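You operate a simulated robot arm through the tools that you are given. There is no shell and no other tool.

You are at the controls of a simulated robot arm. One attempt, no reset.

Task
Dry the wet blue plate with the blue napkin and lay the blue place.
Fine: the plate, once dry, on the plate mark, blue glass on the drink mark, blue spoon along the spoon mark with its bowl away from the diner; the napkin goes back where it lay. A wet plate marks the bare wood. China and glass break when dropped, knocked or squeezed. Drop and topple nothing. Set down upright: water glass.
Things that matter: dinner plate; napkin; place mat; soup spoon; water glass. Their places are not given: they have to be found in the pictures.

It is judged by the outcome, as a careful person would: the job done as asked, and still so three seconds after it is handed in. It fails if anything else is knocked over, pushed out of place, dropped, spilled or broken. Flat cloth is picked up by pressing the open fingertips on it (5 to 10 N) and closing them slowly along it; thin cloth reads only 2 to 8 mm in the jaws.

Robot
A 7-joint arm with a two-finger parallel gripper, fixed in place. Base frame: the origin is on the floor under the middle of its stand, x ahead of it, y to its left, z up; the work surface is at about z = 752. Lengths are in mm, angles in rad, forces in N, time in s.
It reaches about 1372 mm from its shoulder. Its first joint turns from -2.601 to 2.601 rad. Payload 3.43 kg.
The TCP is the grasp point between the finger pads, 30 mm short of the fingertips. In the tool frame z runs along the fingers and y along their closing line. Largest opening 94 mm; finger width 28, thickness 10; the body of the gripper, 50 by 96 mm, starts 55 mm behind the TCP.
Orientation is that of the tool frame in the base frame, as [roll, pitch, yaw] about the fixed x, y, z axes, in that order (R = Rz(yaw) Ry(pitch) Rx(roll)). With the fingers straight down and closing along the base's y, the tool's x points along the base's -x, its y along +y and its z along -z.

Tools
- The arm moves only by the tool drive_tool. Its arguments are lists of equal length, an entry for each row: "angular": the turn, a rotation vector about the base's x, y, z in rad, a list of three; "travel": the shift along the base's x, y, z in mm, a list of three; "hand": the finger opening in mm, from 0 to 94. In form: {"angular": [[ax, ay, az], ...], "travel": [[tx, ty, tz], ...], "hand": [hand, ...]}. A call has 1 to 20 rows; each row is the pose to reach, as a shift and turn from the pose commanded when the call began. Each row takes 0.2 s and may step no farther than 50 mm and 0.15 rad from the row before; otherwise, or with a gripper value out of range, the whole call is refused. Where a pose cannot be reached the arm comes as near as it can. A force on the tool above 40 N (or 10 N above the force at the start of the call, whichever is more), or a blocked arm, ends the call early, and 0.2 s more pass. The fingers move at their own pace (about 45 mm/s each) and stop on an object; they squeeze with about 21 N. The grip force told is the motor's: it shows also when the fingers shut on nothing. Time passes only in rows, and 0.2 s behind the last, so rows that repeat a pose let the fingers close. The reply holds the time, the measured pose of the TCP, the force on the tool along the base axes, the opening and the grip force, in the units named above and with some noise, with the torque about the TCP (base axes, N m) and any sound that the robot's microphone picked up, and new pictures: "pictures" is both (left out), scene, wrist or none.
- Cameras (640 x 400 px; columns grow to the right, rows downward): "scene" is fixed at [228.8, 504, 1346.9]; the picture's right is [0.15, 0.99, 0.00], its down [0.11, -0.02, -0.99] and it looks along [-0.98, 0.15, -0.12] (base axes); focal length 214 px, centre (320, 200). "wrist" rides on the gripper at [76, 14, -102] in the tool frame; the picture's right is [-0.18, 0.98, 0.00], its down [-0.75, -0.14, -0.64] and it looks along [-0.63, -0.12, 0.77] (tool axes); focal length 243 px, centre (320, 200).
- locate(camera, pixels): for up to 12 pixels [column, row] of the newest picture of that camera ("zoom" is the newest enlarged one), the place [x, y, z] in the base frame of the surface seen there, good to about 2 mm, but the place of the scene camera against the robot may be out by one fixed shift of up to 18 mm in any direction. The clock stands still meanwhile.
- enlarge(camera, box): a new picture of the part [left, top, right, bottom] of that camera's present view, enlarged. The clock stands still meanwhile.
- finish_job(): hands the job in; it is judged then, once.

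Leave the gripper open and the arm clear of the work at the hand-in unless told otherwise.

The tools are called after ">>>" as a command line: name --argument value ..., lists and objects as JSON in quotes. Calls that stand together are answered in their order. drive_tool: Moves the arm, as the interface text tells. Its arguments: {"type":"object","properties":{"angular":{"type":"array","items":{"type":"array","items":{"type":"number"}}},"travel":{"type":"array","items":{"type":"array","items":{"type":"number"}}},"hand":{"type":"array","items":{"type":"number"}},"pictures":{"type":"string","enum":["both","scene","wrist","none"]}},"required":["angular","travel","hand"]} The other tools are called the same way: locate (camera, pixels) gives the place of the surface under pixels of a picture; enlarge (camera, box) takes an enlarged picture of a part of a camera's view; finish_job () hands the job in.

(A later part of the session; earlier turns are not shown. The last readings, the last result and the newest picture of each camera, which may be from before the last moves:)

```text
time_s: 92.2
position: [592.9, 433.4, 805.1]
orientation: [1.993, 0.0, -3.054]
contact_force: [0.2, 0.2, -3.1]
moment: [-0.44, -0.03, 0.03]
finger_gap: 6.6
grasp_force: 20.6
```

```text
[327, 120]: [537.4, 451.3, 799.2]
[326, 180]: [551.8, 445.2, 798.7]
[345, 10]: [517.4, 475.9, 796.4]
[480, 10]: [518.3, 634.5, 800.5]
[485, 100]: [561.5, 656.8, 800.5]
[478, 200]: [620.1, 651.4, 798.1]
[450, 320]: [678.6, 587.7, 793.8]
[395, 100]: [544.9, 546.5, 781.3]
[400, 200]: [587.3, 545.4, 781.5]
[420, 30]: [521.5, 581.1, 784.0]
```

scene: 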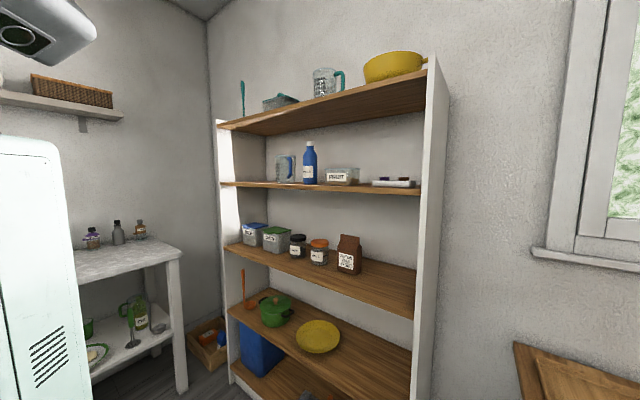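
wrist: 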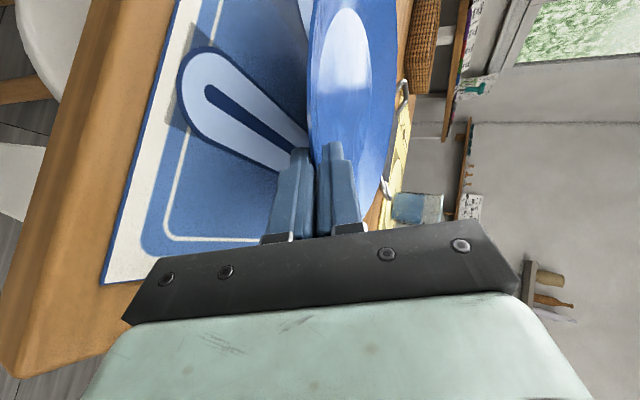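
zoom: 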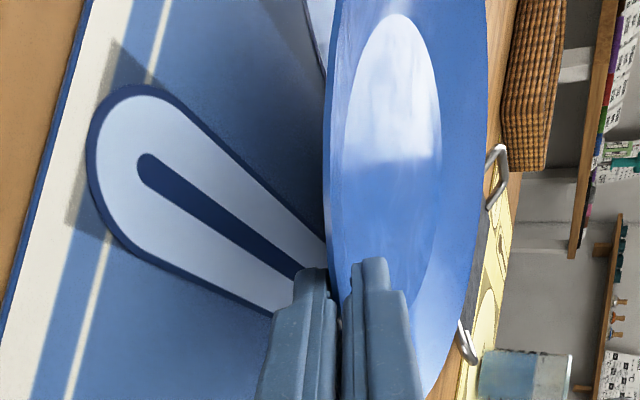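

The plate hangs level (near rim 799, far rim 800), 17 mm above the mat. I'll carry it by (−98, +100) to the plate mark at this height, slowly.

>>> drive_tool --angular '[[0, 0, 0], [0, 0, 0], [0, 0, 0], [0, 0, 0], [0, 0, 0], [0, 0, 0], [0, 0, 0], [0, 0, 0]]' --travel '[[-3, 3, 0], [-8, 8, 0], [-14, 14.4, 0], [-21, 21.6, 0], [-28, 28.8, 0], [-35, 36, 0], [-42, 43.2, 0], [-46, 47.3, 0]]' --hand '[0, 0, 0, 0, 0, 0, 0, 0]' --pictures "wrist"

```text
time_s: 94.0
position: [547.0, 482.2, 805.7]
orientation: [1.992, -0.001, -3.058]
contact_force: [-0.4, 0.0, -3.4]
moment: [-0.41, 0.0, -0.02]
finger_gap: 6.6
grasp_force: 21.5
```

wrist: 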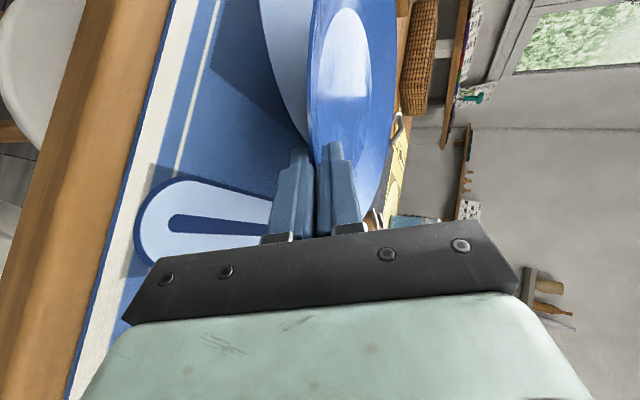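

Steady so far. I'll continue the remaining (−52, +53).

>>> drive_tool --angular '[[0, 0, 0], [0, 0, 0], [0, 0, 0], [0, 0, 0], [0, 0, 0], [0, 0, 0], [0, 0, 0], [0, 0, 0], [0, 0, 0]]' --travel '[[-3, 3, 0], [-8, 8.2, 0], [-14, 14.4, 0], [-21, 21.6, 0], [-28, 28.8, 0], [-35, 36, 0], [-42, 43.2, 0], [-48, 49.3, 0], [-51.8, 53.2, 0]]' --hand '[0, 0, 0, 0, 0, 0, 0, 0, 0]' --pictures "wrist"

>>> enlarge --camera "wrist" --box '[180, 0, 430, 220]'

```text
time_s: 96.0
position: [495.0, 534.0, 805.5]
orientation: [1.995, 0.0, -3.054]
contact_force: [0.7, 0.0, -3.1]
moment: [-0.41, -0.05, 0.04]
finger_gap: 6.1
grasp_force: 21.3
```

wrist: 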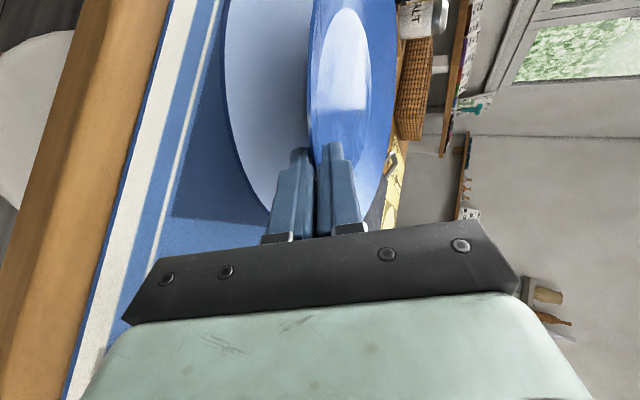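

```text
1.82 times, centred on (305, 110) of wrist
```

zoom: 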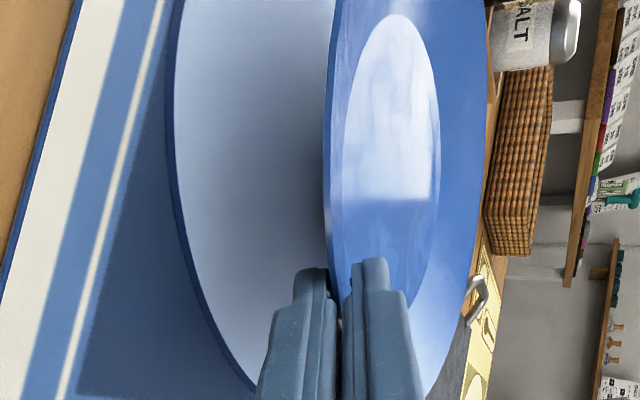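

Above the mark now. I'll measure both the plate rim and the mark's edge here to trim the position before setting down.

>>> locate --camera "zoom" --pixels '[[327, 120], [326, 180], [335, 40], [480, 60], [484, 120], [478, 200], [450, 320], [395, 120], [175, 80], [170, 150], [185, 240], [225, 345]]'

```text
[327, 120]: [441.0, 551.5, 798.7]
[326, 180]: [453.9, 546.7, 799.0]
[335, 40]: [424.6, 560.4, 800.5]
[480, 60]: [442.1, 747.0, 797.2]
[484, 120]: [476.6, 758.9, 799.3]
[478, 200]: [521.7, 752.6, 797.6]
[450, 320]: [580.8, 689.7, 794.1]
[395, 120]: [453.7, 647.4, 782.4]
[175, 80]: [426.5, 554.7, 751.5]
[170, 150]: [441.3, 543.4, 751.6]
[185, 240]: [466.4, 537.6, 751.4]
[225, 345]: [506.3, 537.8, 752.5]
```

The plate centre is at [486, 650] and the mark centre at [485, 650], so it's well aligned. I'll lower gently about 16 mm to touch down.

>>> drive_tool --angular '[[0, 0, 0], [0, 0, 0], [0, 0, 0], [0, 0, 0], [0, 0, 0], [0, 0, 0]]' --travel '[[-0.5, 0, -4], [-1, 0, -8], [-1, 0, -11.5], [-1, 0, -13.5], [-1, 0, -14.5], [-1, 0, -15.3]]' --hand '[0, 0, 0, 0, 0, 0]' --pictures "none"

```text
time_s: 97.4
position: [494.1, 533.9, 789.7]
orientation: [1.993, 0.001, -3.056]
contact_force: [-0.5, -0.3, -4.9]
moment: [-0.42, -0.05, 0.01]
finger_gap: 6.4
grasp_force: 20.6
```

>>> drive_tool --angular '[[0, 0, 0], [0, 0, 0], [0, 0, 0]]' --travel '[[0, 0, -0.6], [0, 0, -1.2], [0, 0, -1.8]]' --hand '[0, 0, 0]' --pictures "none"

```text
time_s: 98.2
position: [493.5, 533.1, 787.8]
orientation: [1.992, 0.003, -3.054]
contact_force: [0.2, -0.7, -0.6]
moment: [-0.24, -0.11, -0.07]
finger_gap: 6.1
grasp_force: 20.9
```

The plate now rests on the mat (force about 0). I'll open the fingers slowly to 15 mm.

>>> drive_tool --angular '[[0, 0, 0], [0, 0, 0], [0, 0, 0], [0, 0, 0], [0, 0, 0]]' --travel '[[0, 0, 0], [0, 0, 0], [0, 0, 0], [0, 0, 0], [0, 0, 0]]' --hand '[8, 10, 12, 14, 15]' --pictures "wrist"

```text
time_s: 99.4
position: [492.6, 533.5, 788.2]
orientation: [1.994, 0.002, -3.053]
contact_force: [-0.1, -0.5, 0.4]
moment: [0.03, -0.03, -0.05]
finger_gap: 15.0
grasp_force: 0.0
```

wrist: 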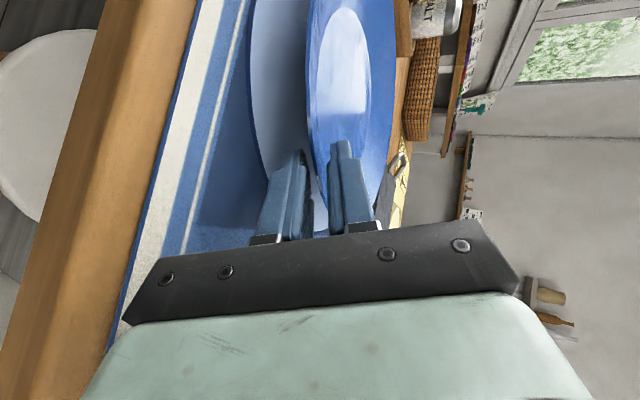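

Released cleanly. I'll retreat along the finger axis, then rise.

>>> drive_tool --angular '[[0, 0, 0], [0, 0, 0], [0, 0, 0], [0, 0, 0], [0, 0, 0], [0, 0, 0], [0, 0, 0], [0, 0, 0], [0, 0, 0]]' --travel '[[0.4, -4.6, 2], [1, -11, 4.9], [1.8, -20, 9], [2.8, -32, 14.3], [4, -46, 20.6], [5, -60, 35], [10, -65, 70], [20, -65, 105], [30, -65, 140]]' --hand '[15, 15, 15, 15, 15, 20, 30, 50, 60]' --pictures "wrist"

```text
time_s: 101.4
position: [523.3, 469.2, 926.8]
orientation: [1.993, -0.001, -3.054]
contact_force: [0.1, -1.1, -0.2]
moment: [-0.01, -0.01, 0.03]
finger_gap: 60.3
grasp_force: 0.0
```

wrist: 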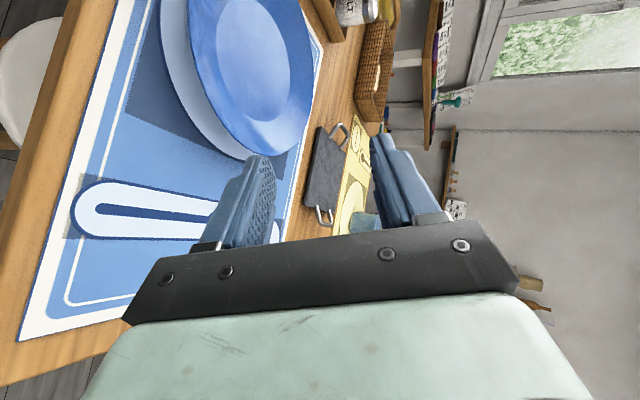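

The plate sits on its mark. I'll bring the tool back to straight-down and get a top view of the drink and spoon marks.

>>> drive_tool --angular '[[-0.127, -0.011, 0], [-0.254, -0.022, 0], [-0.381, -0.033, 0], [-0.509, -0.044, 0], [-0.636, -0.056, 0], [-0.763, -0.067, 0], [-0.89, -0.078, 0], [-1.017, -0.089, 0], [-1.144, -0.1, 0]]' --travel '[[8, 5, 15], [16, 10, 30], [24, 15, 45], [32, 20, 60], [40, 25, 75], [48, 30, 90], [56, 35, 105], [64, 40, 115], [70, 45, 120]]' --hand '[60, 60, 60, 60, 60, 60, 60, 60, 60]' --pictures "wrist"

>>> enlarge --camera "wrist" --box '[120, 0, 480, 200]'

```text
time_s: 103.4
position: [594.7, 514.2, 1048.3]
orientation: [-3.14, 0.001, -3.054]
contact_force: [-0.6, 0.2, 0.4]
moment: [-0.01, -0.02, 0.01]
finger_gap: 60.3
grasp_force: 0.1
```

wrist: 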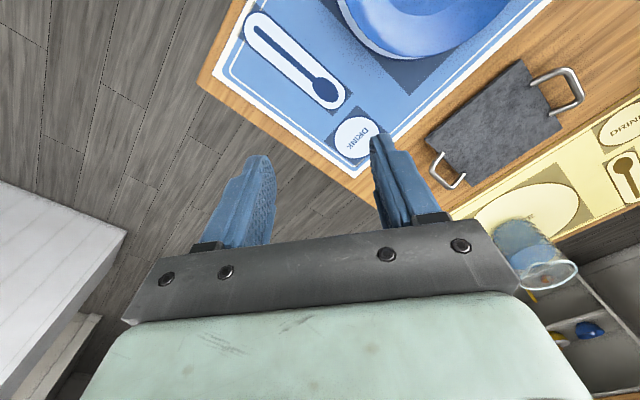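

```text
1.78 times, centred on (300, 100) of wrist
```

zoom: 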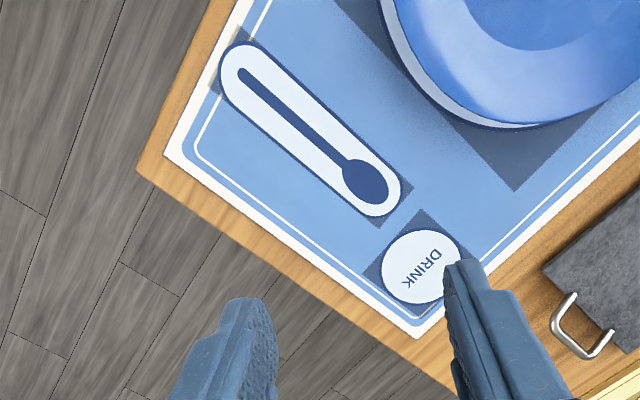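

Now both marks are visible: a spoon silhouette with the handle end at zoom (242,75) and bowl at (365,182), and the DRINK circle at (421,267). I'll measure them.

>>> locate --camera "zoom" --pixels '[[241, 74], [345, 163], [365, 182], [382, 198], [382, 267], [421, 229], [421, 267], [415, 303], [456, 240], [225, 90], [400, 190], [300, 124]]'

>>> locate --camera "zoom" --pixels '[[395, 242], [388, 290], [440, 232], [435, 298], [460, 262], [400, 300], [165, 155], [418, 338], [374, 210], [393, 175], [247, 45], [222, 68]]'

```text
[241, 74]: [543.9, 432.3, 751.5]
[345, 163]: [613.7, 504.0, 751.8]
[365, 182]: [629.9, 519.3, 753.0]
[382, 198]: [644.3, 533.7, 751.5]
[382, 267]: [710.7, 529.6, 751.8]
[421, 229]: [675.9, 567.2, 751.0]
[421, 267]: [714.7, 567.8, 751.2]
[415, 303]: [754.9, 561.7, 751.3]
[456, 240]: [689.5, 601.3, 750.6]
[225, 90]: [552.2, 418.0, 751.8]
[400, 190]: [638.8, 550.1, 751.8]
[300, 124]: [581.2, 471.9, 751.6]
```

```text
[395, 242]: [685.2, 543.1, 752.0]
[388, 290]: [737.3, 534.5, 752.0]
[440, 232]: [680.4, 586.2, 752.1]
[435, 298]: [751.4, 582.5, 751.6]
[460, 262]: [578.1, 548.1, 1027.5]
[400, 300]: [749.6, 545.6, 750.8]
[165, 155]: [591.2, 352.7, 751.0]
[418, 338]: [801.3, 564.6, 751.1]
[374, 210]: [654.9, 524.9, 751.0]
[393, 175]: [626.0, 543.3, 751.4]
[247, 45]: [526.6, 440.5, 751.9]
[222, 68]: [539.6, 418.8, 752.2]
```

Drink mark centre is [715.5, 568] (r≈40). The spoon mark runs along u=(0.70, 0.71) from handle end [542, 431] to bowl tip [646, 536]. Next is the glass: I'll travel high to above it near [149, 897] with the fingers fully open.

>>> drive_tool --angular '[[0, 0, 0.082], [0, 0, 0.164], [0, 0, 0.246], [0, 0, 0.328], [0, 0, 0.41], [0, 0, 0.492], [0, 0, 0.574], [0, 0, 0.656], [0, 0, 0.738], [0, 0, 0.82], [0, 0, 0.902], [0, 0, 0.984], [0, 0, 1.066], [0, 0, 1.148], [0, 0, 1.23], [0, 0, 1.312]]' --travel '[[-27, 22, 0], [-55, 45, 0], [-83, 68, 0], [-111, 91, 0], [-139, 114, 0], [-167, 137, 0], [-195, 160, 0], [-223, 183, 0], [-251, 206, 0], [-279, 229, 0], [-307, 252, -5], [-335, 275, -10], [-363, 298, -15], [-391, 321, -20], [-419, 344, -25], [-445.7, 366, -28]]' --hand '[94, 94, 94, 94, 94, 94, 94, 94, 94, 94, 94, 94, 94, 94, 94, 94]' --pictures "wrist"

>>> enlarge --camera "wrist" --box '[200, 0, 480, 200]'

```text
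time_s: 106.8
position: [147.8, 881.3, 1020.7]
orientation: [3.141, 0.002, -1.74]
contact_force: [0.1, 0.2, 0.2]
moment: [0.03, 0.04, 0.01]
finger_gap: 94.2
grasp_force: 0.0
```

wrist: 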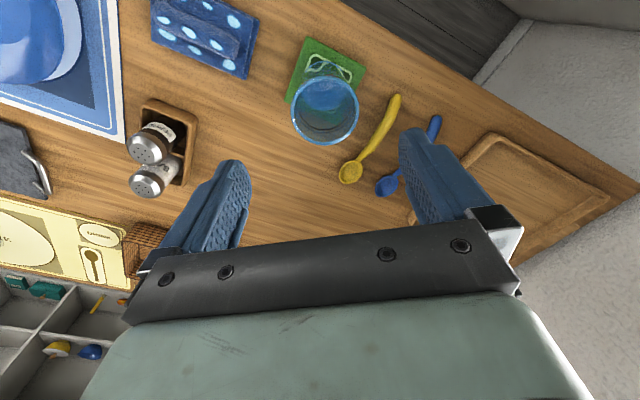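

```text
2.00 times, centred on (340, 100) of wrist
```

zoom: 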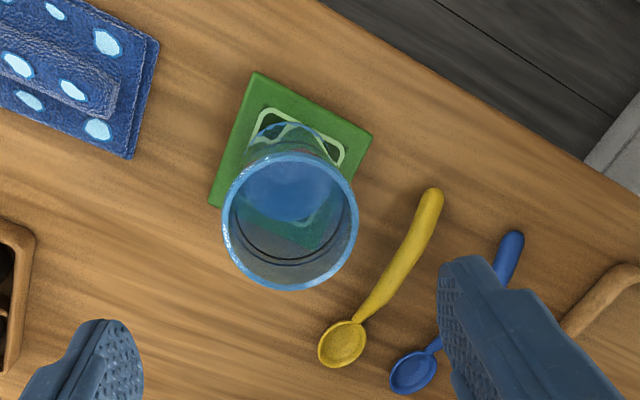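

The glass stands upright on its coaster. I'll measure the rim and upper wall points.

>>> locate --camera "zoom" --pixels '[[224, 215], [357, 222], [290, 156], [292, 289], [244, 174], [340, 176], [240, 262], [340, 265], [255, 150], [335, 150], [295, 200], [290, 265]]'

```text
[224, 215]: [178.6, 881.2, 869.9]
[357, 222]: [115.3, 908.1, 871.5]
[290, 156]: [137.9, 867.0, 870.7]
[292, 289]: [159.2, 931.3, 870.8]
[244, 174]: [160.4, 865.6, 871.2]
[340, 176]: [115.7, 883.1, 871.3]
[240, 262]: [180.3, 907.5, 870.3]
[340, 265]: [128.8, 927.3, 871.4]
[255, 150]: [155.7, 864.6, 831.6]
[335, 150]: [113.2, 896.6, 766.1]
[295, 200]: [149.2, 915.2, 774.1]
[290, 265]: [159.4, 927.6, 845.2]
```

The rim centre is [147.5, 896.5], 69 mm across, top at z≈871. I'll centre over it and descend with the fingers fully open (12 mm clearance each side), stopping at TCP z≈845.

>>> drive_tool --angular '[[0, 0, 0], [0, 0, 0], [0, 0, 0], [0, 0, 0], [0, 0, 0], [0, 0, 0], [0, 0, 0], [0, 0, 0]]' --travel '[[0, 8, -20], [-0.3, 15.2, -45], [-0.3, 15.2, -75], [-0.3, 15.2, -105], [-0.3, 15.2, -130], [-0.3, 15.2, -150], [-0.3, 15.2, -165], [-0.3, 15.2, -175]]' --hand '[94, 94, 94, 94, 94, 94, 94, 94]' --pictures "wrist"

```text
time_s: 108.6
position: [148.6, 895.2, 845.0]
orientation: [3.14, 0.001, -1.744]
contact_force: [0.2, 0.0, 0.0]
moment: [-0.03, 0.01, 0.01]
finger_gap: 94.0
grasp_force: 0.0
```

wrist: 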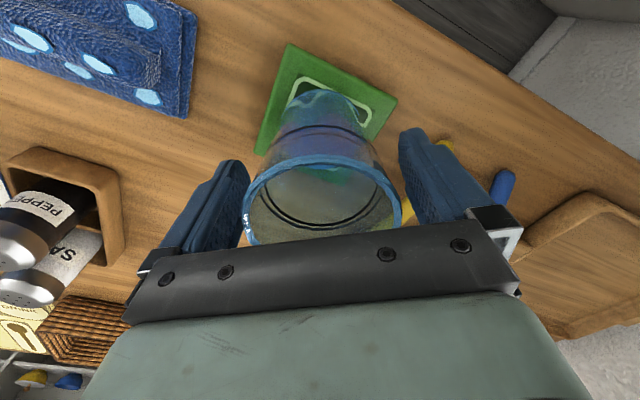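

The glass is centred between the fingers. I'll close slowly to 71 mm first and check for uneven contact.

>>> drive_tool --angular '[[0, 0, 0], [0, 0, 0], [0, 0, 0], [0, 0, 0], [0, 0, 0], [0, 0, 0]]' --travel '[[0, 0, 0], [0, 0, 0], [0, 0, 0], [0, 0, 0], [0, 0, 0], [0, 0, 0]]' --hand '[89, 84, 79, 75, 73, 71]' --pictures "wrist"

```text
time_s: 110.0
position: [147.9, 895.1, 845.3]
orientation: [-3.14, 0.001, -1.741]
contact_force: [0.2, -0.3, 0.0]
moment: [0.0, 0.01, 0.03]
finger_gap: 71.4
grasp_force: 0.5
```

wrist: 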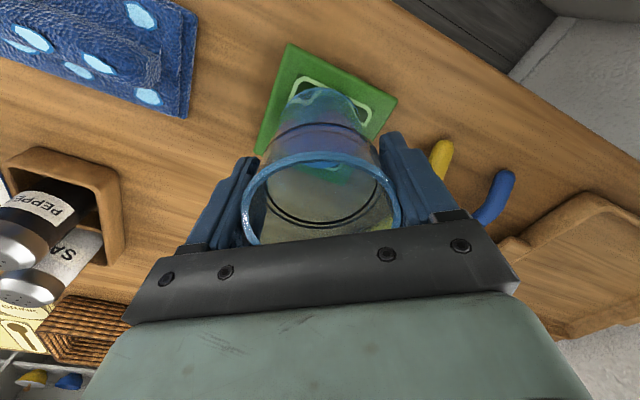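

No contact yet at 71 mm. I'll close in 0.7 mm steps.

>>> drive_tool --angular '[[0, 0, 0], [0, 0, 0], [0, 0, 0], [0, 0, 0], [0, 0, 0], [0, 0, 0]]' --travel '[[0, 0, 0], [0, 0, 0], [0, 0, 0], [0, 0, 0], [0, 0, 0], [0, 0, 0]]' --hand '[70.3, 69.6, 69, 68.4, 67.8, 67.2]' --pictures "none"

```text
time_s: 111.4
position: [148.2, 895.8, 845.8]
orientation: [3.141, 0.0, -1.742]
contact_force: [-0.2, 0.8, -0.1]
moment: [0.01, 0.04, -0.01]
finger_gap: 70.9
grasp_force: 20.8
```

Gripped at 70.9 mm with 20.8 N. I'll lift gently and check.

>>> drive_tool --angular '[[0, 0, 0], [0, 0, 0], [0, 0, 0], [0, 0, 0], [0, 0, 0]]' --travel '[[0, 0, 1], [0, 0, 3], [0, 0, 6], [0, 0, 10], [0, 0, 15]]' --hand '[66, 66, 66, 66, 66]' --pictures "wrist"

```text
time_s: 112.6
position: [147.6, 895.0, 860.0]
orientation: [3.141, 0.001, -1.741]
contact_force: [-0.1, -0.5, -2.3]
moment: [-0.03, 0.01, -0.02]
finger_gap: 70.9
grasp_force: 21.4
```

wrist: 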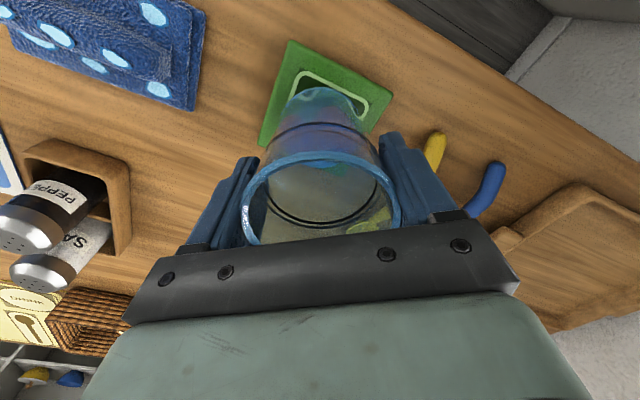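

The glass is lifted (2.3 N). I'll raise it to clear everything, then carry it smoothly toward the drink mark, turning the hand as the arm swings.

>>> drive_tool --angular '[[0, 0, 0], [0, 0, 0], [0, 0, 0], [0, 0, 0], [0, 0, 0], [0, 0, -0.03], [0, 0, -0.07], [0, 0, -0.11], [0, 0, -0.15], [0, 0, -0.19], [0, 0, -0.23], [0, 0, -0.27], [0, 0, -0.31], [0, 0, -0.35], [0, 0, -0.38]]' --travel '[[0, 0, 15], [0, 0, 35], [0, 0, 58], [4, -2, 80], [14, -8, 95], [34, -20, 100], [60, -35, 100], [88, -51, 100], [116, -67, 100], [144, -83, 100], [172, -99, 100], [200, -115, 100], [228, -131, 100], [250, -144, 100], [262, -151, 100]]' --hand '[66, 66, 66, 66, 66, 66, 66, 66, 66, 66, 66, 66, 66, 66, 66]' --pictures "wrist"

```text
time_s: 115.8
position: [408.7, 743.3, 961.0]
orientation: [-3.141, 0.001, -2.122]
contact_force: [0.6, -0.9, -2.8]
moment: [0.01, -0.02, 0.02]
finger_gap: 71.0
grasp_force: 21.0
```

wrist: 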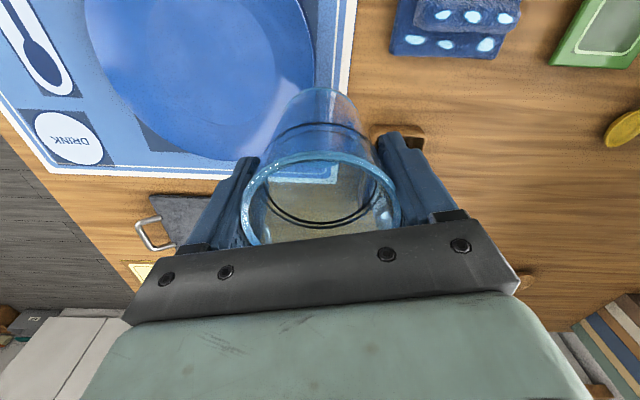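

Steady. I'll continue to above the drink mark.

>>> drive_tool --angular '[[0, 0, -0.01], [0, 0, -0.04], [0, 0, -0.08], [0, 0, -0.12], [0, 0, -0.16], [0, 0, -0.2], [0, 0, -0.24], [0, 0, -0.28], [0, 0, -0.32], [0, 0, -0.34], [0, 0, -0.35], [0, 0, -0.35], [0, 0, -0.35]]' --travel '[[8, -5, 0], [26, -15, 0], [54, -31, 0], [84, -48, 0], [114, -66, 0], [144, -83, 0], [174, -100, 0], [204, -118, 0], [234, -135, 0], [262, -151, 0], [285, -164.5, 0], [299, -172.5, 0], [305.5, -176.3, 0]]' --hand '[66, 66, 66, 66, 66, 66, 66, 66, 66, 66, 66, 66, 66]' --pictures "wrist"

```text
time_s: 118.6
position: [715.3, 567.7, 960.7]
orientation: [3.14, 0.0, -2.473]
contact_force: [0.0, 0.6, -2.0]
moment: [0.0, 0.05, 0.01]
finger_gap: 70.8
grasp_force: 20.9
```

wrist: 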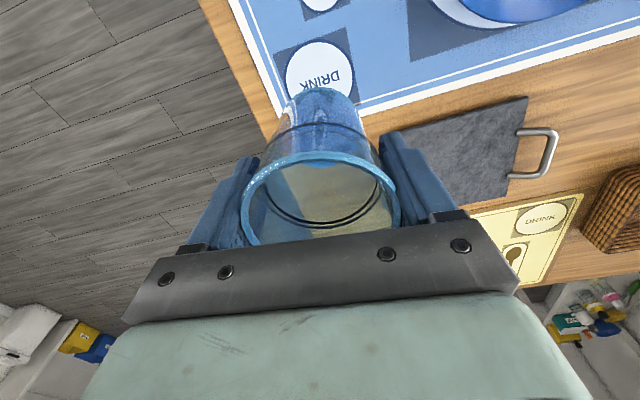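

Centred over the DRINK circle. The glass bottom is about 80 mm below the TCP, so touch-down is expected at TCP z≈832. I'll lower smoothly to about 842 first.

>>> drive_tool --angular '[[0, 0, 0], [0, 0, 0], [0, 0, 0], [0, 0, 0], [0, 0, 0], [0, 0, 0], [0, 0, 0]]' --travel '[[0, 0, -10], [0, 0, -30], [0, 0, -55], [0, 0, -80], [0, 0, -100], [0, 0, -112], [0, 0, -119]]' --hand '[66, 66, 66, 66, 66, 66, 66]' --pictures "wrist"

>>> enlarge --camera "wrist" --box '[220, 0, 440, 200]'

```text
time_s: 120.2
position: [716.3, 568.6, 840.7]
orientation: [3.141, 0.0, -2.472]
contact_force: [-0.9, -0.2, -1.9]
moment: [-0.04, 0.01, -0.02]
finger_gap: 71.0
grasp_force: 20.7
```

wrist: 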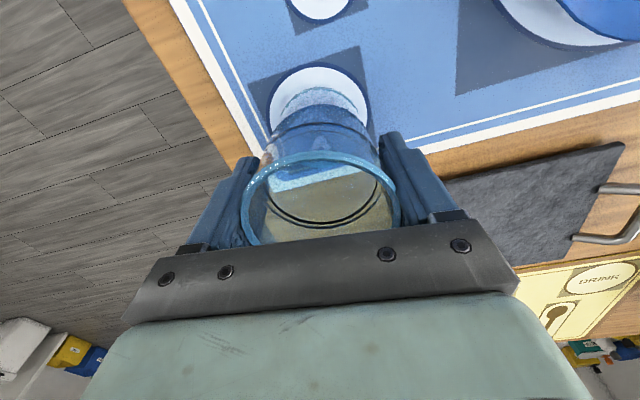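

```text
2.00 times, centred on (330, 100) of wrist
```

zoom: 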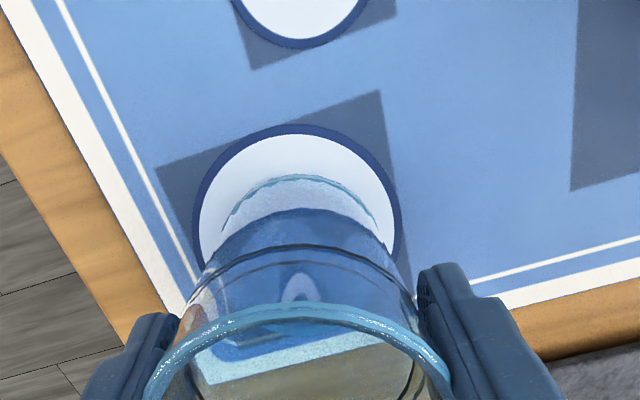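

Aligned with the circle. I'll lower slowly the last 8–9 mm.

>>> drive_tool --angular '[[0, 0, 0], [0, 0, 0], [0, 0, 0], [0, 0, 0], [0, 0, 0]]' --travel '[[-0.5, -0.3, -3], [-0.5, -0.3, -5], [-0.5, -0.3, -6.5], [-0.5, -0.3, -7.5], [-0.5, -0.3, -8.3]]' --hand '[66, 66, 66, 66, 66]' --pictures "none"

```text
time_s: 121.4
position: [715.6, 567.9, 832.4]
orientation: [-3.14, 0.0, -2.472]
contact_force: [-0.4, 0.5, -1.0]
moment: [-0.01, -0.01, -0.01]
finger_gap: 70.8
grasp_force: 20.8
```

>>> drive_tool --angular '[[0, 0, 0], [0, 0, 0]]' --travel '[[0, 0, -0.5], [0, 0, -1]]' --hand '[66, 66]' --pictures "none"

```text
time_s: 122.0
position: [715.0, 568.5, 832.1]
orientation: [3.141, 0.003, -2.473]
contact_force: [0.6, -1.1, 2.2]
moment: [0.02, 0.05, 0.03]
finger_gap: 71.1
grasp_force: 20.7
```

Touched down (force is now +2 N). I'll open the fingers slowly and symmetrically.

>>> drive_tool --angular '[[0, 0, 0], [0, 0, 0], [0, 0, 0], [0, 0, 0], [0, 0, 0], [0, 0, 0], [0, 0, 0]]' --travel '[[0, 0, 0.2], [0, 0, 0.2], [0, 0, 0.2], [0, 0, 0.2], [0, 0, 0.2], [0, 0, 0.2], [0, 0, 0.2]]' --hand '[71.5, 73, 76, 80, 85, 90, 94]' --pictures "wrist"

```text
time_s: 123.6
position: [714.6, 567.8, 832.0]
orientation: [3.141, 0.0, -2.472]
contact_force: [-0.1, 0.1, 1.0]
moment: [0.01, 0.0, 0.01]
finger_gap: 93.8
grasp_force: 0.1
```

wrist: 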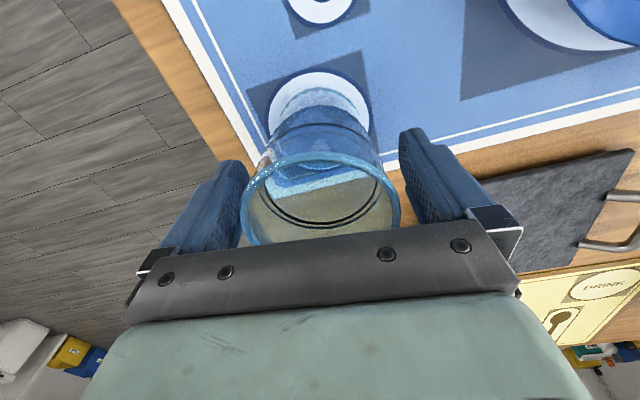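

The glass stands free. I'll raise the hand straight up and check.

>>> drive_tool --angular '[[0, 0, 0], [0, 0, 0], [0, 0, 0], [0, 0, 0], [0, 0, 0], [0, 0, 0], [0, 0, 0]]' --travel '[[0, 0, 5], [0, 0, 18], [0, 0, 40], [0, 0, 65], [0, 0, 95], [0, 0, 130], [0, 0, 165]]' --hand '[94, 94, 94, 94, 94, 94, 94]' --pictures "wrist"

>>> locate --camera "wrist" --pixels '[[320, 100], [290, 110], [350, 110]]'

```text
time_s: 125.2
position: [714.8, 567.1, 997.7]
orientation: [3.141, 0.0, -2.47]
contact_force: [0.4, 0.4, 0.7]
moment: [-0.01, 0.02, -0.01]
finger_gap: 93.9
grasp_force: 0.1
```

wrist: 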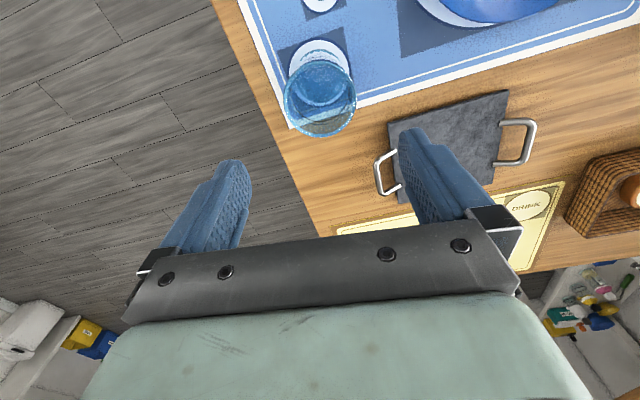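

```text
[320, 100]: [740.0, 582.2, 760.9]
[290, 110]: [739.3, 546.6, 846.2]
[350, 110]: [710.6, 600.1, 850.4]
```

I'll verify the glass rim centre against the drink mark [715.5, 568].

>>> locate --camera "wrist" --pixels '[[284, 98], [356, 98], [320, 61], [320, 136], [296, 71], [344, 71], [297, 126], [345, 126]]'

```text
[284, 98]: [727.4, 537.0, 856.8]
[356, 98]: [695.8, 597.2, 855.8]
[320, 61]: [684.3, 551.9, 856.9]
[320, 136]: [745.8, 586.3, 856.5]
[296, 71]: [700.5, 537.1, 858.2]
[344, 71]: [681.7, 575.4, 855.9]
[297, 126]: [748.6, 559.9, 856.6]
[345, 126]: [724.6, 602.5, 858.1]
```

The glass centre is [713.6, 568.4], within 2 mm of the mark. Now the spoon: I'll fly high back to above the blue spoon near [45, 1045].

>>> drive_tool --angular '[[0, 0, 0.01], [0, 0, 0.02], [0, 0, 0.03], [0, 0, 0.04], [0, 0, 0.05], [0, 0, 0.06], [0, 0, 0.07], [0, 0, 0.08], [0, 0, 0.09], [0, 0, 0.1], [0, 0, 0.11], [0, 0, 0.12], [0, 0, 0.13], [0, 0, 0.14], [0, 0, 0.15], [0, 0, 0.16], [0, 0, 0.17], [0, 0, 0.18], [0, 0, 0.19], [0, 0, 0.205]]' --travel '[[-25, 18, 10], [-60, 43, 20], [-95, 68, 30], [-130, 93, 30], [-165, 118, 30], [-200, 143, 30], [-235, 168, 30], [-270, 193, 30], [-305, 218, 30], [-340, 243, 30], [-375, 268, 30], [-410, 293, 30], [-445, 318, 30], [-480, 343, 30], [-515, 368, 30], [-550, 393, 30], [-585, 418, 30], [-618, 441, 30], [-648, 462, 30], [-670, 478, 30]]' --hand '[94, 94, 80, 70, 60, 60, 60, 60, 60, 60, 60, 60, 60, 60, 60, 60, 60, 60, 60, 60]' --pictures "wrist"

>>> enlarge --camera "wrist" --box '[180, 0, 460, 200]'

```text
time_s: 129.4
position: [44.0, 1045.9, 1026.8]
orientation: [3.14, 0.002, -2.267]
contact_force: [-0.2, -0.9, 0.6]
moment: [0.0, 0.0, -0.02]
finger_gap: 59.8
grasp_force: 0.1
```

wrist: 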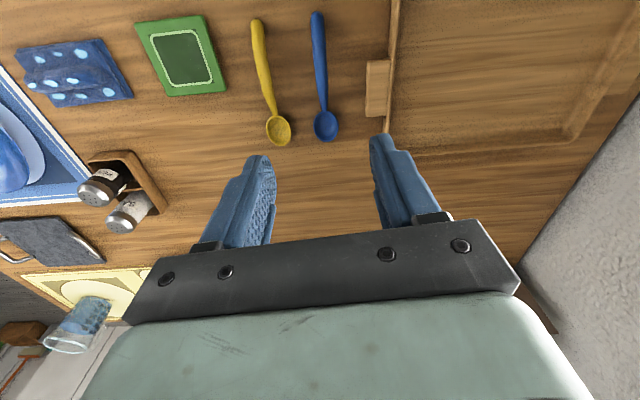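

```text
2.00 times, centred on (320, 100) of wrist
```

zoom: 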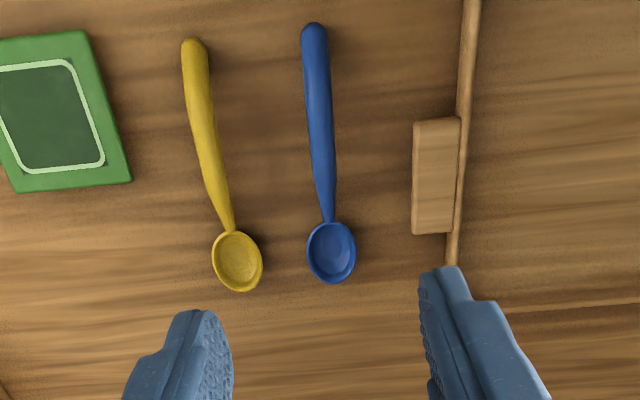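

A clear view of the blue spoon: handle end at zoom (314,28), neck (327,220), bowl (331,252), with a tray handle to its right. I'll measure along it.

>>> locate --camera "zoom" --pixels '[[314, 30], [316, 60], [318, 90], [320, 120], [323, 150], [326, 185], [328, 215], [331, 250], [331, 280], [305, 90], [333, 120], [425, 175]]'

>>> locate --camera "zoom" --pixels '[[304, 60], [329, 60], [308, 120], [312, 150], [334, 150], [413, 150], [413, 220], [420, 125], [205, 130], [308, 250], [355, 250], [341, 185]]'

```text
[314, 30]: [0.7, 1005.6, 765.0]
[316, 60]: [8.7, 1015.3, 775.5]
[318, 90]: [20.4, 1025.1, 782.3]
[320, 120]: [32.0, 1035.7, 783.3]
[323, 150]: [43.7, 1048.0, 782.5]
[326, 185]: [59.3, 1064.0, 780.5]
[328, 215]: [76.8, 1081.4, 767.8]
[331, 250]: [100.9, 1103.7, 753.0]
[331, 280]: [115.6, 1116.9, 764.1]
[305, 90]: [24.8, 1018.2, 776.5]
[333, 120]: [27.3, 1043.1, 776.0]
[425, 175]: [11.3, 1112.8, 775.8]
```

```text
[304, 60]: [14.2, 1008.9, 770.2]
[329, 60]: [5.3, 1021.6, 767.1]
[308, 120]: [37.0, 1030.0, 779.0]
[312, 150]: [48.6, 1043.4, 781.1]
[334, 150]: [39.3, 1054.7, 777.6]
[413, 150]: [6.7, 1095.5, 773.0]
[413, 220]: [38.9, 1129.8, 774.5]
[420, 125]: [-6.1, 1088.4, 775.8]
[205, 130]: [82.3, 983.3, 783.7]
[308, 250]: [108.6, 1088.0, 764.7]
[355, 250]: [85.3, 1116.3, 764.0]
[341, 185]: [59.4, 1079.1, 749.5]
```

The spoon's axis is (0.718, 0.696), about 160 mm long. Its handle is arched with the top at z≈782 around [45, 1049], about 15 mm wide, and there's free space on both sides. I'll align the yaw (−0.105), set a 50 mm opening and descend to TCP z≈850 to check.

>>> drive_tool --angular '[[0, 0, -0.05], [0, 0, -0.105], [0, 0, -0.105], [0, 0, -0.105], [0, 0, -0.105], [0, 0, -0.105]]' --travel '[[0.5, 1.5, -25], [1, 3, -60], [1, 3, -95], [1, 3, -130], [1, 3, -160], [1, 3, -177]]' --hand '[55, 50, 50, 50, 50, 50]' --pictures "wrist"

```text
time_s: 130.8
position: [44.8, 1048.8, 848.5]
orientation: [3.141, 0.003, -2.372]
contact_force: [0.2, 0.3, 0.6]
moment: [0.0, 0.02, -0.02]
finger_gap: 50.0
grasp_force: 0.1
```

wrist: 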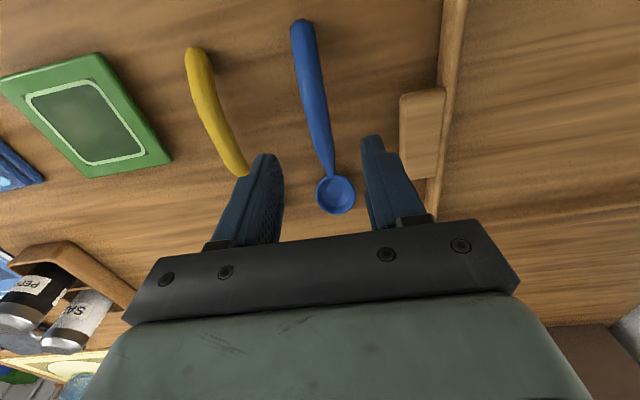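

The fingers are aligned with the spoon. I'll descend to TCP z≈789 (tips about 8 mm above the wood).

>>> drive_tool --angular '[[0, 0, 0], [0, 0, 0], [0, 0, 0], [0, 0, 0], [0, 0, 0]]' --travel '[[0, 0, -20], [0, 0, -38], [0, 0, -50], [0, 0, -56], [0, 0, -60]]' --hand '[50, 50, 50, 50, 50]' --pictures "wrist"

>>> enlarge --camera "wrist" --box '[200, 40, 440, 240]'

```text
time_s: 132.0
position: [45.4, 1048.9, 790.2]
orientation: [-3.14, 0.002, -2.372]
contact_force: [-0.2, 0.2, 0.6]
moment: [0.01, 0.0, -0.01]
finger_gap: 50.2
grasp_force: 0.1
```

wrist: 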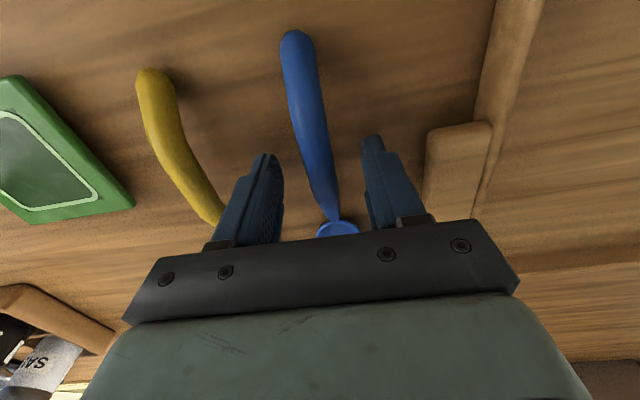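

```text
2.00 times, centred on (320, 140) of wrist
```

zoom: 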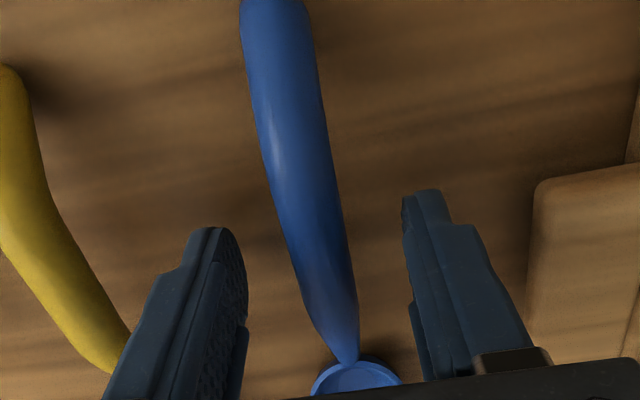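

The handle is midway between the fingers. I'll close slowly.

>>> drive_tool --angular '[[0, 0, 0], [0, 0, 0], [0, 0, 0], [0, 0, 0], [0, 0, 0], [0, 0, 0], [0, 0, 0], [0, 0, 0], [0, 0, 0], [0, 0, 0], [0, 0, 0], [0, 0, 0]]' --travel '[[0, 0, 0], [0, 0, 0], [0, 0, 0], [0, 0, 0], [0, 0, 0], [0, 0, 0], [0, 0, 0], [0, 0, 0], [0, 0, 0], [0, 0, 0], [0, 0, 0], [0, 0, 0]]' --hand '[42, 34, 28, 24, 21, 19, 17, 15, 13, 10, 7, 4]' --pictures "wrist"

```text
time_s: 134.6
position: [44.9, 1047.9, 789.8]
orientation: [-3.141, -0.001, -2.372]
contact_force: [0.2, 0.2, 0.2]
moment: [-0.01, 0.03, 0.0]
finger_gap: 15.6
grasp_force: 20.7
```

wrist: 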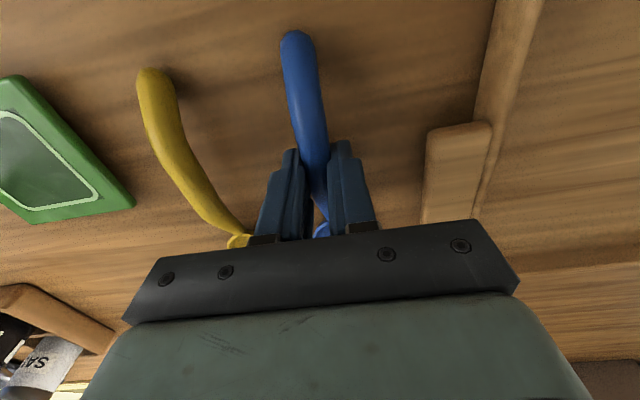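

The spoon is gripped (15.6 mm, 20.7 N). I'll lift gently and check it stays level.

>>> drive_tool --angular '[[0, 0, 0], [0, 0, 0], [0, 0, 0], [0, 0, 0], [0, 0, 0], [0, 0, 0]]' --travel '[[0, 0, 3], [0, 0, 10], [0, 0, 25], [0, 0, 50], [0, 0, 85], [0, 0, 120]]' --hand '[4, 4, 4, 4, 4, 4]' --pictures "wrist"

>>> enlarge --camera "wrist" --box '[220, 0, 420, 240]'

```text
time_s: 136.0
position: [47.3, 1048.3, 910.2]
orientation: [-3.141, 0.001, -2.373]
contact_force: [-0.3, -0.5, -0.4]
moment: [0.01, 0.01, 0.02]
finger_gap: 15.3
grasp_force: 20.6
```

wrist: 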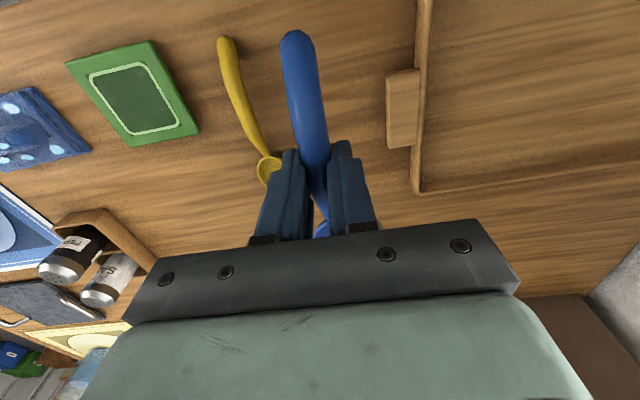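

```text
1.67 times, centred on (320, 120) of wrist
```

zoom: 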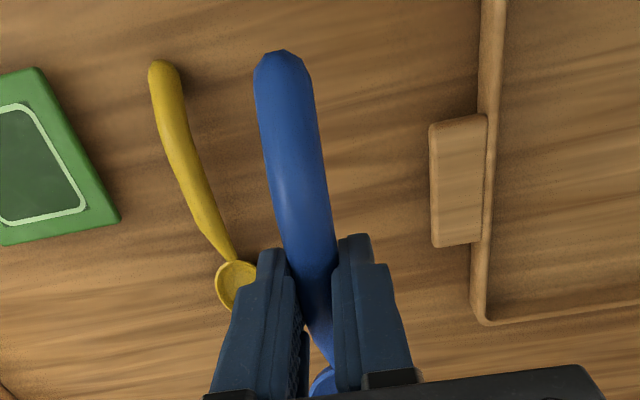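

The spoon came up unchanged in the jaws. I'll check its axis relative to the tool.

>>> locate --camera "zoom" --pixels '[[280, 55], [284, 80], [290, 120], [297, 160], [305, 210], [311, 245], [322, 380], [330, 375]]'

```text
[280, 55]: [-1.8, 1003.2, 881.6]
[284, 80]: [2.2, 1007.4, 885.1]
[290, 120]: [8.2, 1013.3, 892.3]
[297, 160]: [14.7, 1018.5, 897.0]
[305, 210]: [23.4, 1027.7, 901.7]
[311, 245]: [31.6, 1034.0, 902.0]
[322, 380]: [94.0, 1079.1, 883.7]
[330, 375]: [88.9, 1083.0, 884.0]
```

The spoon is held level with the handle end 67 mm behind the TCP, and its axis at about 45.2° already matches the mark (45.3°). I'll carry it at a safe height to above the spoon mark, with target TCP [581.5, 468.5].

>>> drive_tool --angular '[[0, 0, 0], [0, 0, 0], [0, 0, 0], [0, 0, 0], [0, 0, 0], [0, 0, 0], [0, 0, 0], [0, 0, 0], [0, 0, 0], [0, 0, 0], [0, 0, 0], [0, 0, 0], [0, 0, 0], [0, 0, 0], [0, 0, 0], [0, 0, 0], [0, 0, 0], [0, 0, 0], [0, 0, 0], [0, 0, 0]]' --travel '[[4, -4, 20], [15, -16, 40], [37, -40, 50], [64, -69, 50], [92, -100, 50], [120, -130, 50], [148, -160, 50], [176, -191, 50], [204, -221, 50], [232, -251, 50], [260, -282, 50], [288, -312, 50], [316, -342, 50], [344, -373, 50], [372, -403, 50], [400, -434, 50], [428, -464, 50], [456, -494, 50], [484, -525, 50], [505, -547, 50]]' --hand '[4, 4, 4, 4, 4, 4, 4, 4, 4, 4, 4, 4, 4, 4, 4, 4, 4, 4, 4, 4]' --pictures "wrist"

```text
time_s: 140.2
position: [549.2, 501.0, 959.4]
orientation: [3.14, 0.001, -2.369]
contact_force: [-0.5, 0.3, -0.2]
moment: [0.01, 0.0, 0.0]
finger_gap: 15.4
grasp_force: 21.1
```

wrist: 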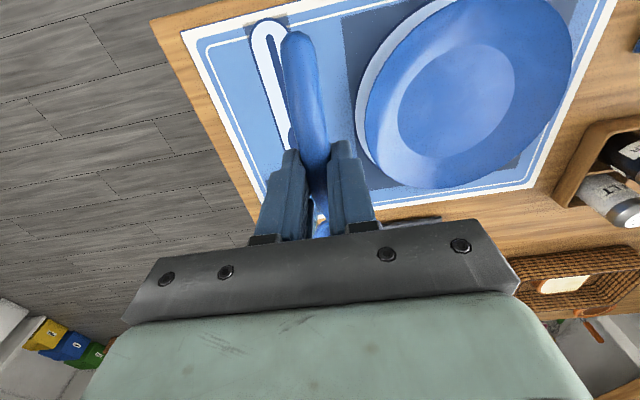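

Nearly over the mark. I'll finish the lateral shift (+31, −33) and lower to TCP z≈835 to inspect alignment.

>>> drive_tool --angular '[[0, 0, 0], [0, 0, 0], [0, 0, 0], [0, 0, 0], [0, 0, 0], [0, 0, 0]]' --travel '[[15, -16, 0], [27, -28.5, -10], [31, -33, -40], [31, -33, -75], [31, -33, -105], [31, -33, -125]]' --hand '[4, 4, 4, 4, 4, 4]' --pictures "wrist"

>>> enlarge --camera "wrist" --box '[200, 0, 440, 240]'

```text
time_s: 141.6
position: [583.2, 467.7, 835.4]
orientation: [3.141, 0.002, -2.371]
contact_force: [-0.1, -0.5, -0.9]
moment: [0.0, -0.02, -0.03]
finger_gap: 15.4
grasp_force: 20.9
```

wrist: 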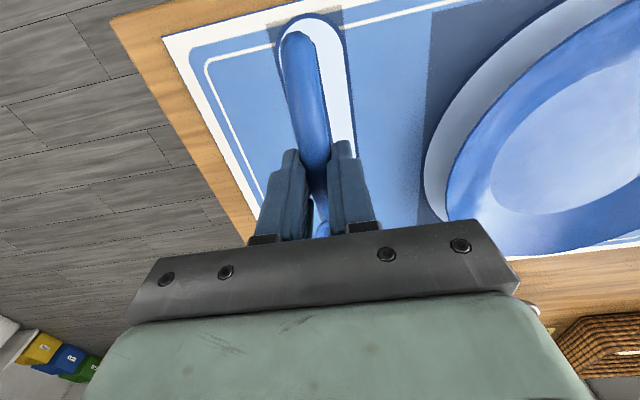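

```text
1.67 times, centred on (320, 120) of wrist
```

zoom: 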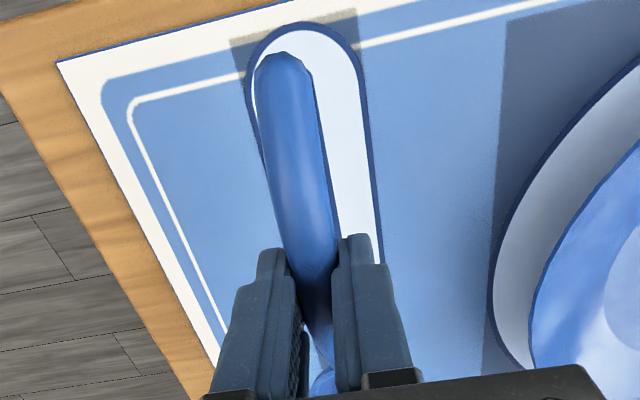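

I'll measure the handle and the mark's outline here to compare their lines.

>>> locate --camera "zoom" --pixels '[[283, 58], [288, 90], [296, 140], [305, 200], [312, 245], [244, 90], [366, 90], [378, 200], [303, 25], [264, 160], [374, 160]]'

```text
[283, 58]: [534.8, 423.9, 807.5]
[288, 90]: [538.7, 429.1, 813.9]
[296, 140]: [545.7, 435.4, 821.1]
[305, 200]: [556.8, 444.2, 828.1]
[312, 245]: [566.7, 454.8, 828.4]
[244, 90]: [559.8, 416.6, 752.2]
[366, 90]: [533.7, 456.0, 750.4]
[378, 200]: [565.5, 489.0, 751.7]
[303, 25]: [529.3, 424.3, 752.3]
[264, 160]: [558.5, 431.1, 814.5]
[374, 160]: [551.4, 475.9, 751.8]
```

The spoon line and mark line agree within 1 mm laterally and about 2 mm lengthwise. I'll lower it gently.

>>> drive_tool --angular '[[0, 0, 0], [0, 0, 0], [0, 0, 0], [0, 0, 0], [0, 0, 0], [0, 0, 0]]' --travel '[[1, 1, -15], [1.5, 1.5, -28], [1.5, 1.5, -36], [1.5, 1.5, -39.5], [1.5, 1.5, -41.5], [1.5, 1.5, -42.5]]' --hand '[4, 4, 4, 4, 4, 4]' --pictures "none"

```text
time_s: 143.0
position: [583.2, 468.7, 792.2]
orientation: [-3.141, 0.001, -2.372]
contact_force: [0.0, -0.6, 1.7]
moment: [0.01, -0.02, -0.02]
finger_gap: 15.6
grasp_force: 21.2
```

Light contact perhaps (1.7 N). I'll go another 0.6 mm to be sure it rests.

>>> drive_tool --angular '[[0, 0, 0], [0, 0, 0]]' --travel '[[0, 0, -0.4], [0, 0, -0.7]]' --hand '[4, 4]' --pictures "none"

```text
time_s: 143.6
position: [583.3, 470.4, 792.4]
orientation: [3.138, 0.0, -2.373]
contact_force: [-3.6, -1.0, 7.8]
moment: [0.05, 0.01, -0.02]
finger_gap: 15.6
grasp_force: 20.9
```

It rests firmly. I'll ease up slightly and open slowly, then lift straight up.

>>> drive_tool --angular '[[0, 0, 0], [0, 0, 0], [0, 0, 0], [0, 0, 0], [0, 0, 0], [0, 0, 0], [0, 0, 0], [0, 0, 0]]' --travel '[[0, 0, 0.5], [0, 0, 0.5], [0, 0, 0.5], [0, 0, 0.5], [0, 0, 0.5], [0, 0, 0.5], [0, 0, 0.5], [0, 0, 0.5]]' --hand '[15, 17, 20, 25, 32, 40, 46, 46]' --pictures "wrist"

```text
time_s: 145.4
position: [584.1, 470.5, 791.2]
orientation: [-3.141, -0.001, -2.371]
contact_force: [0.6, 0.8, 0.3]
moment: [0.0, 0.02, 0.01]
finger_gap: 46.1
grasp_force: 0.1
```

wrist: 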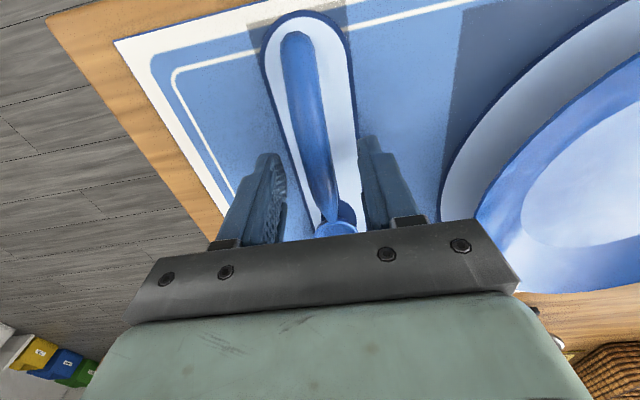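

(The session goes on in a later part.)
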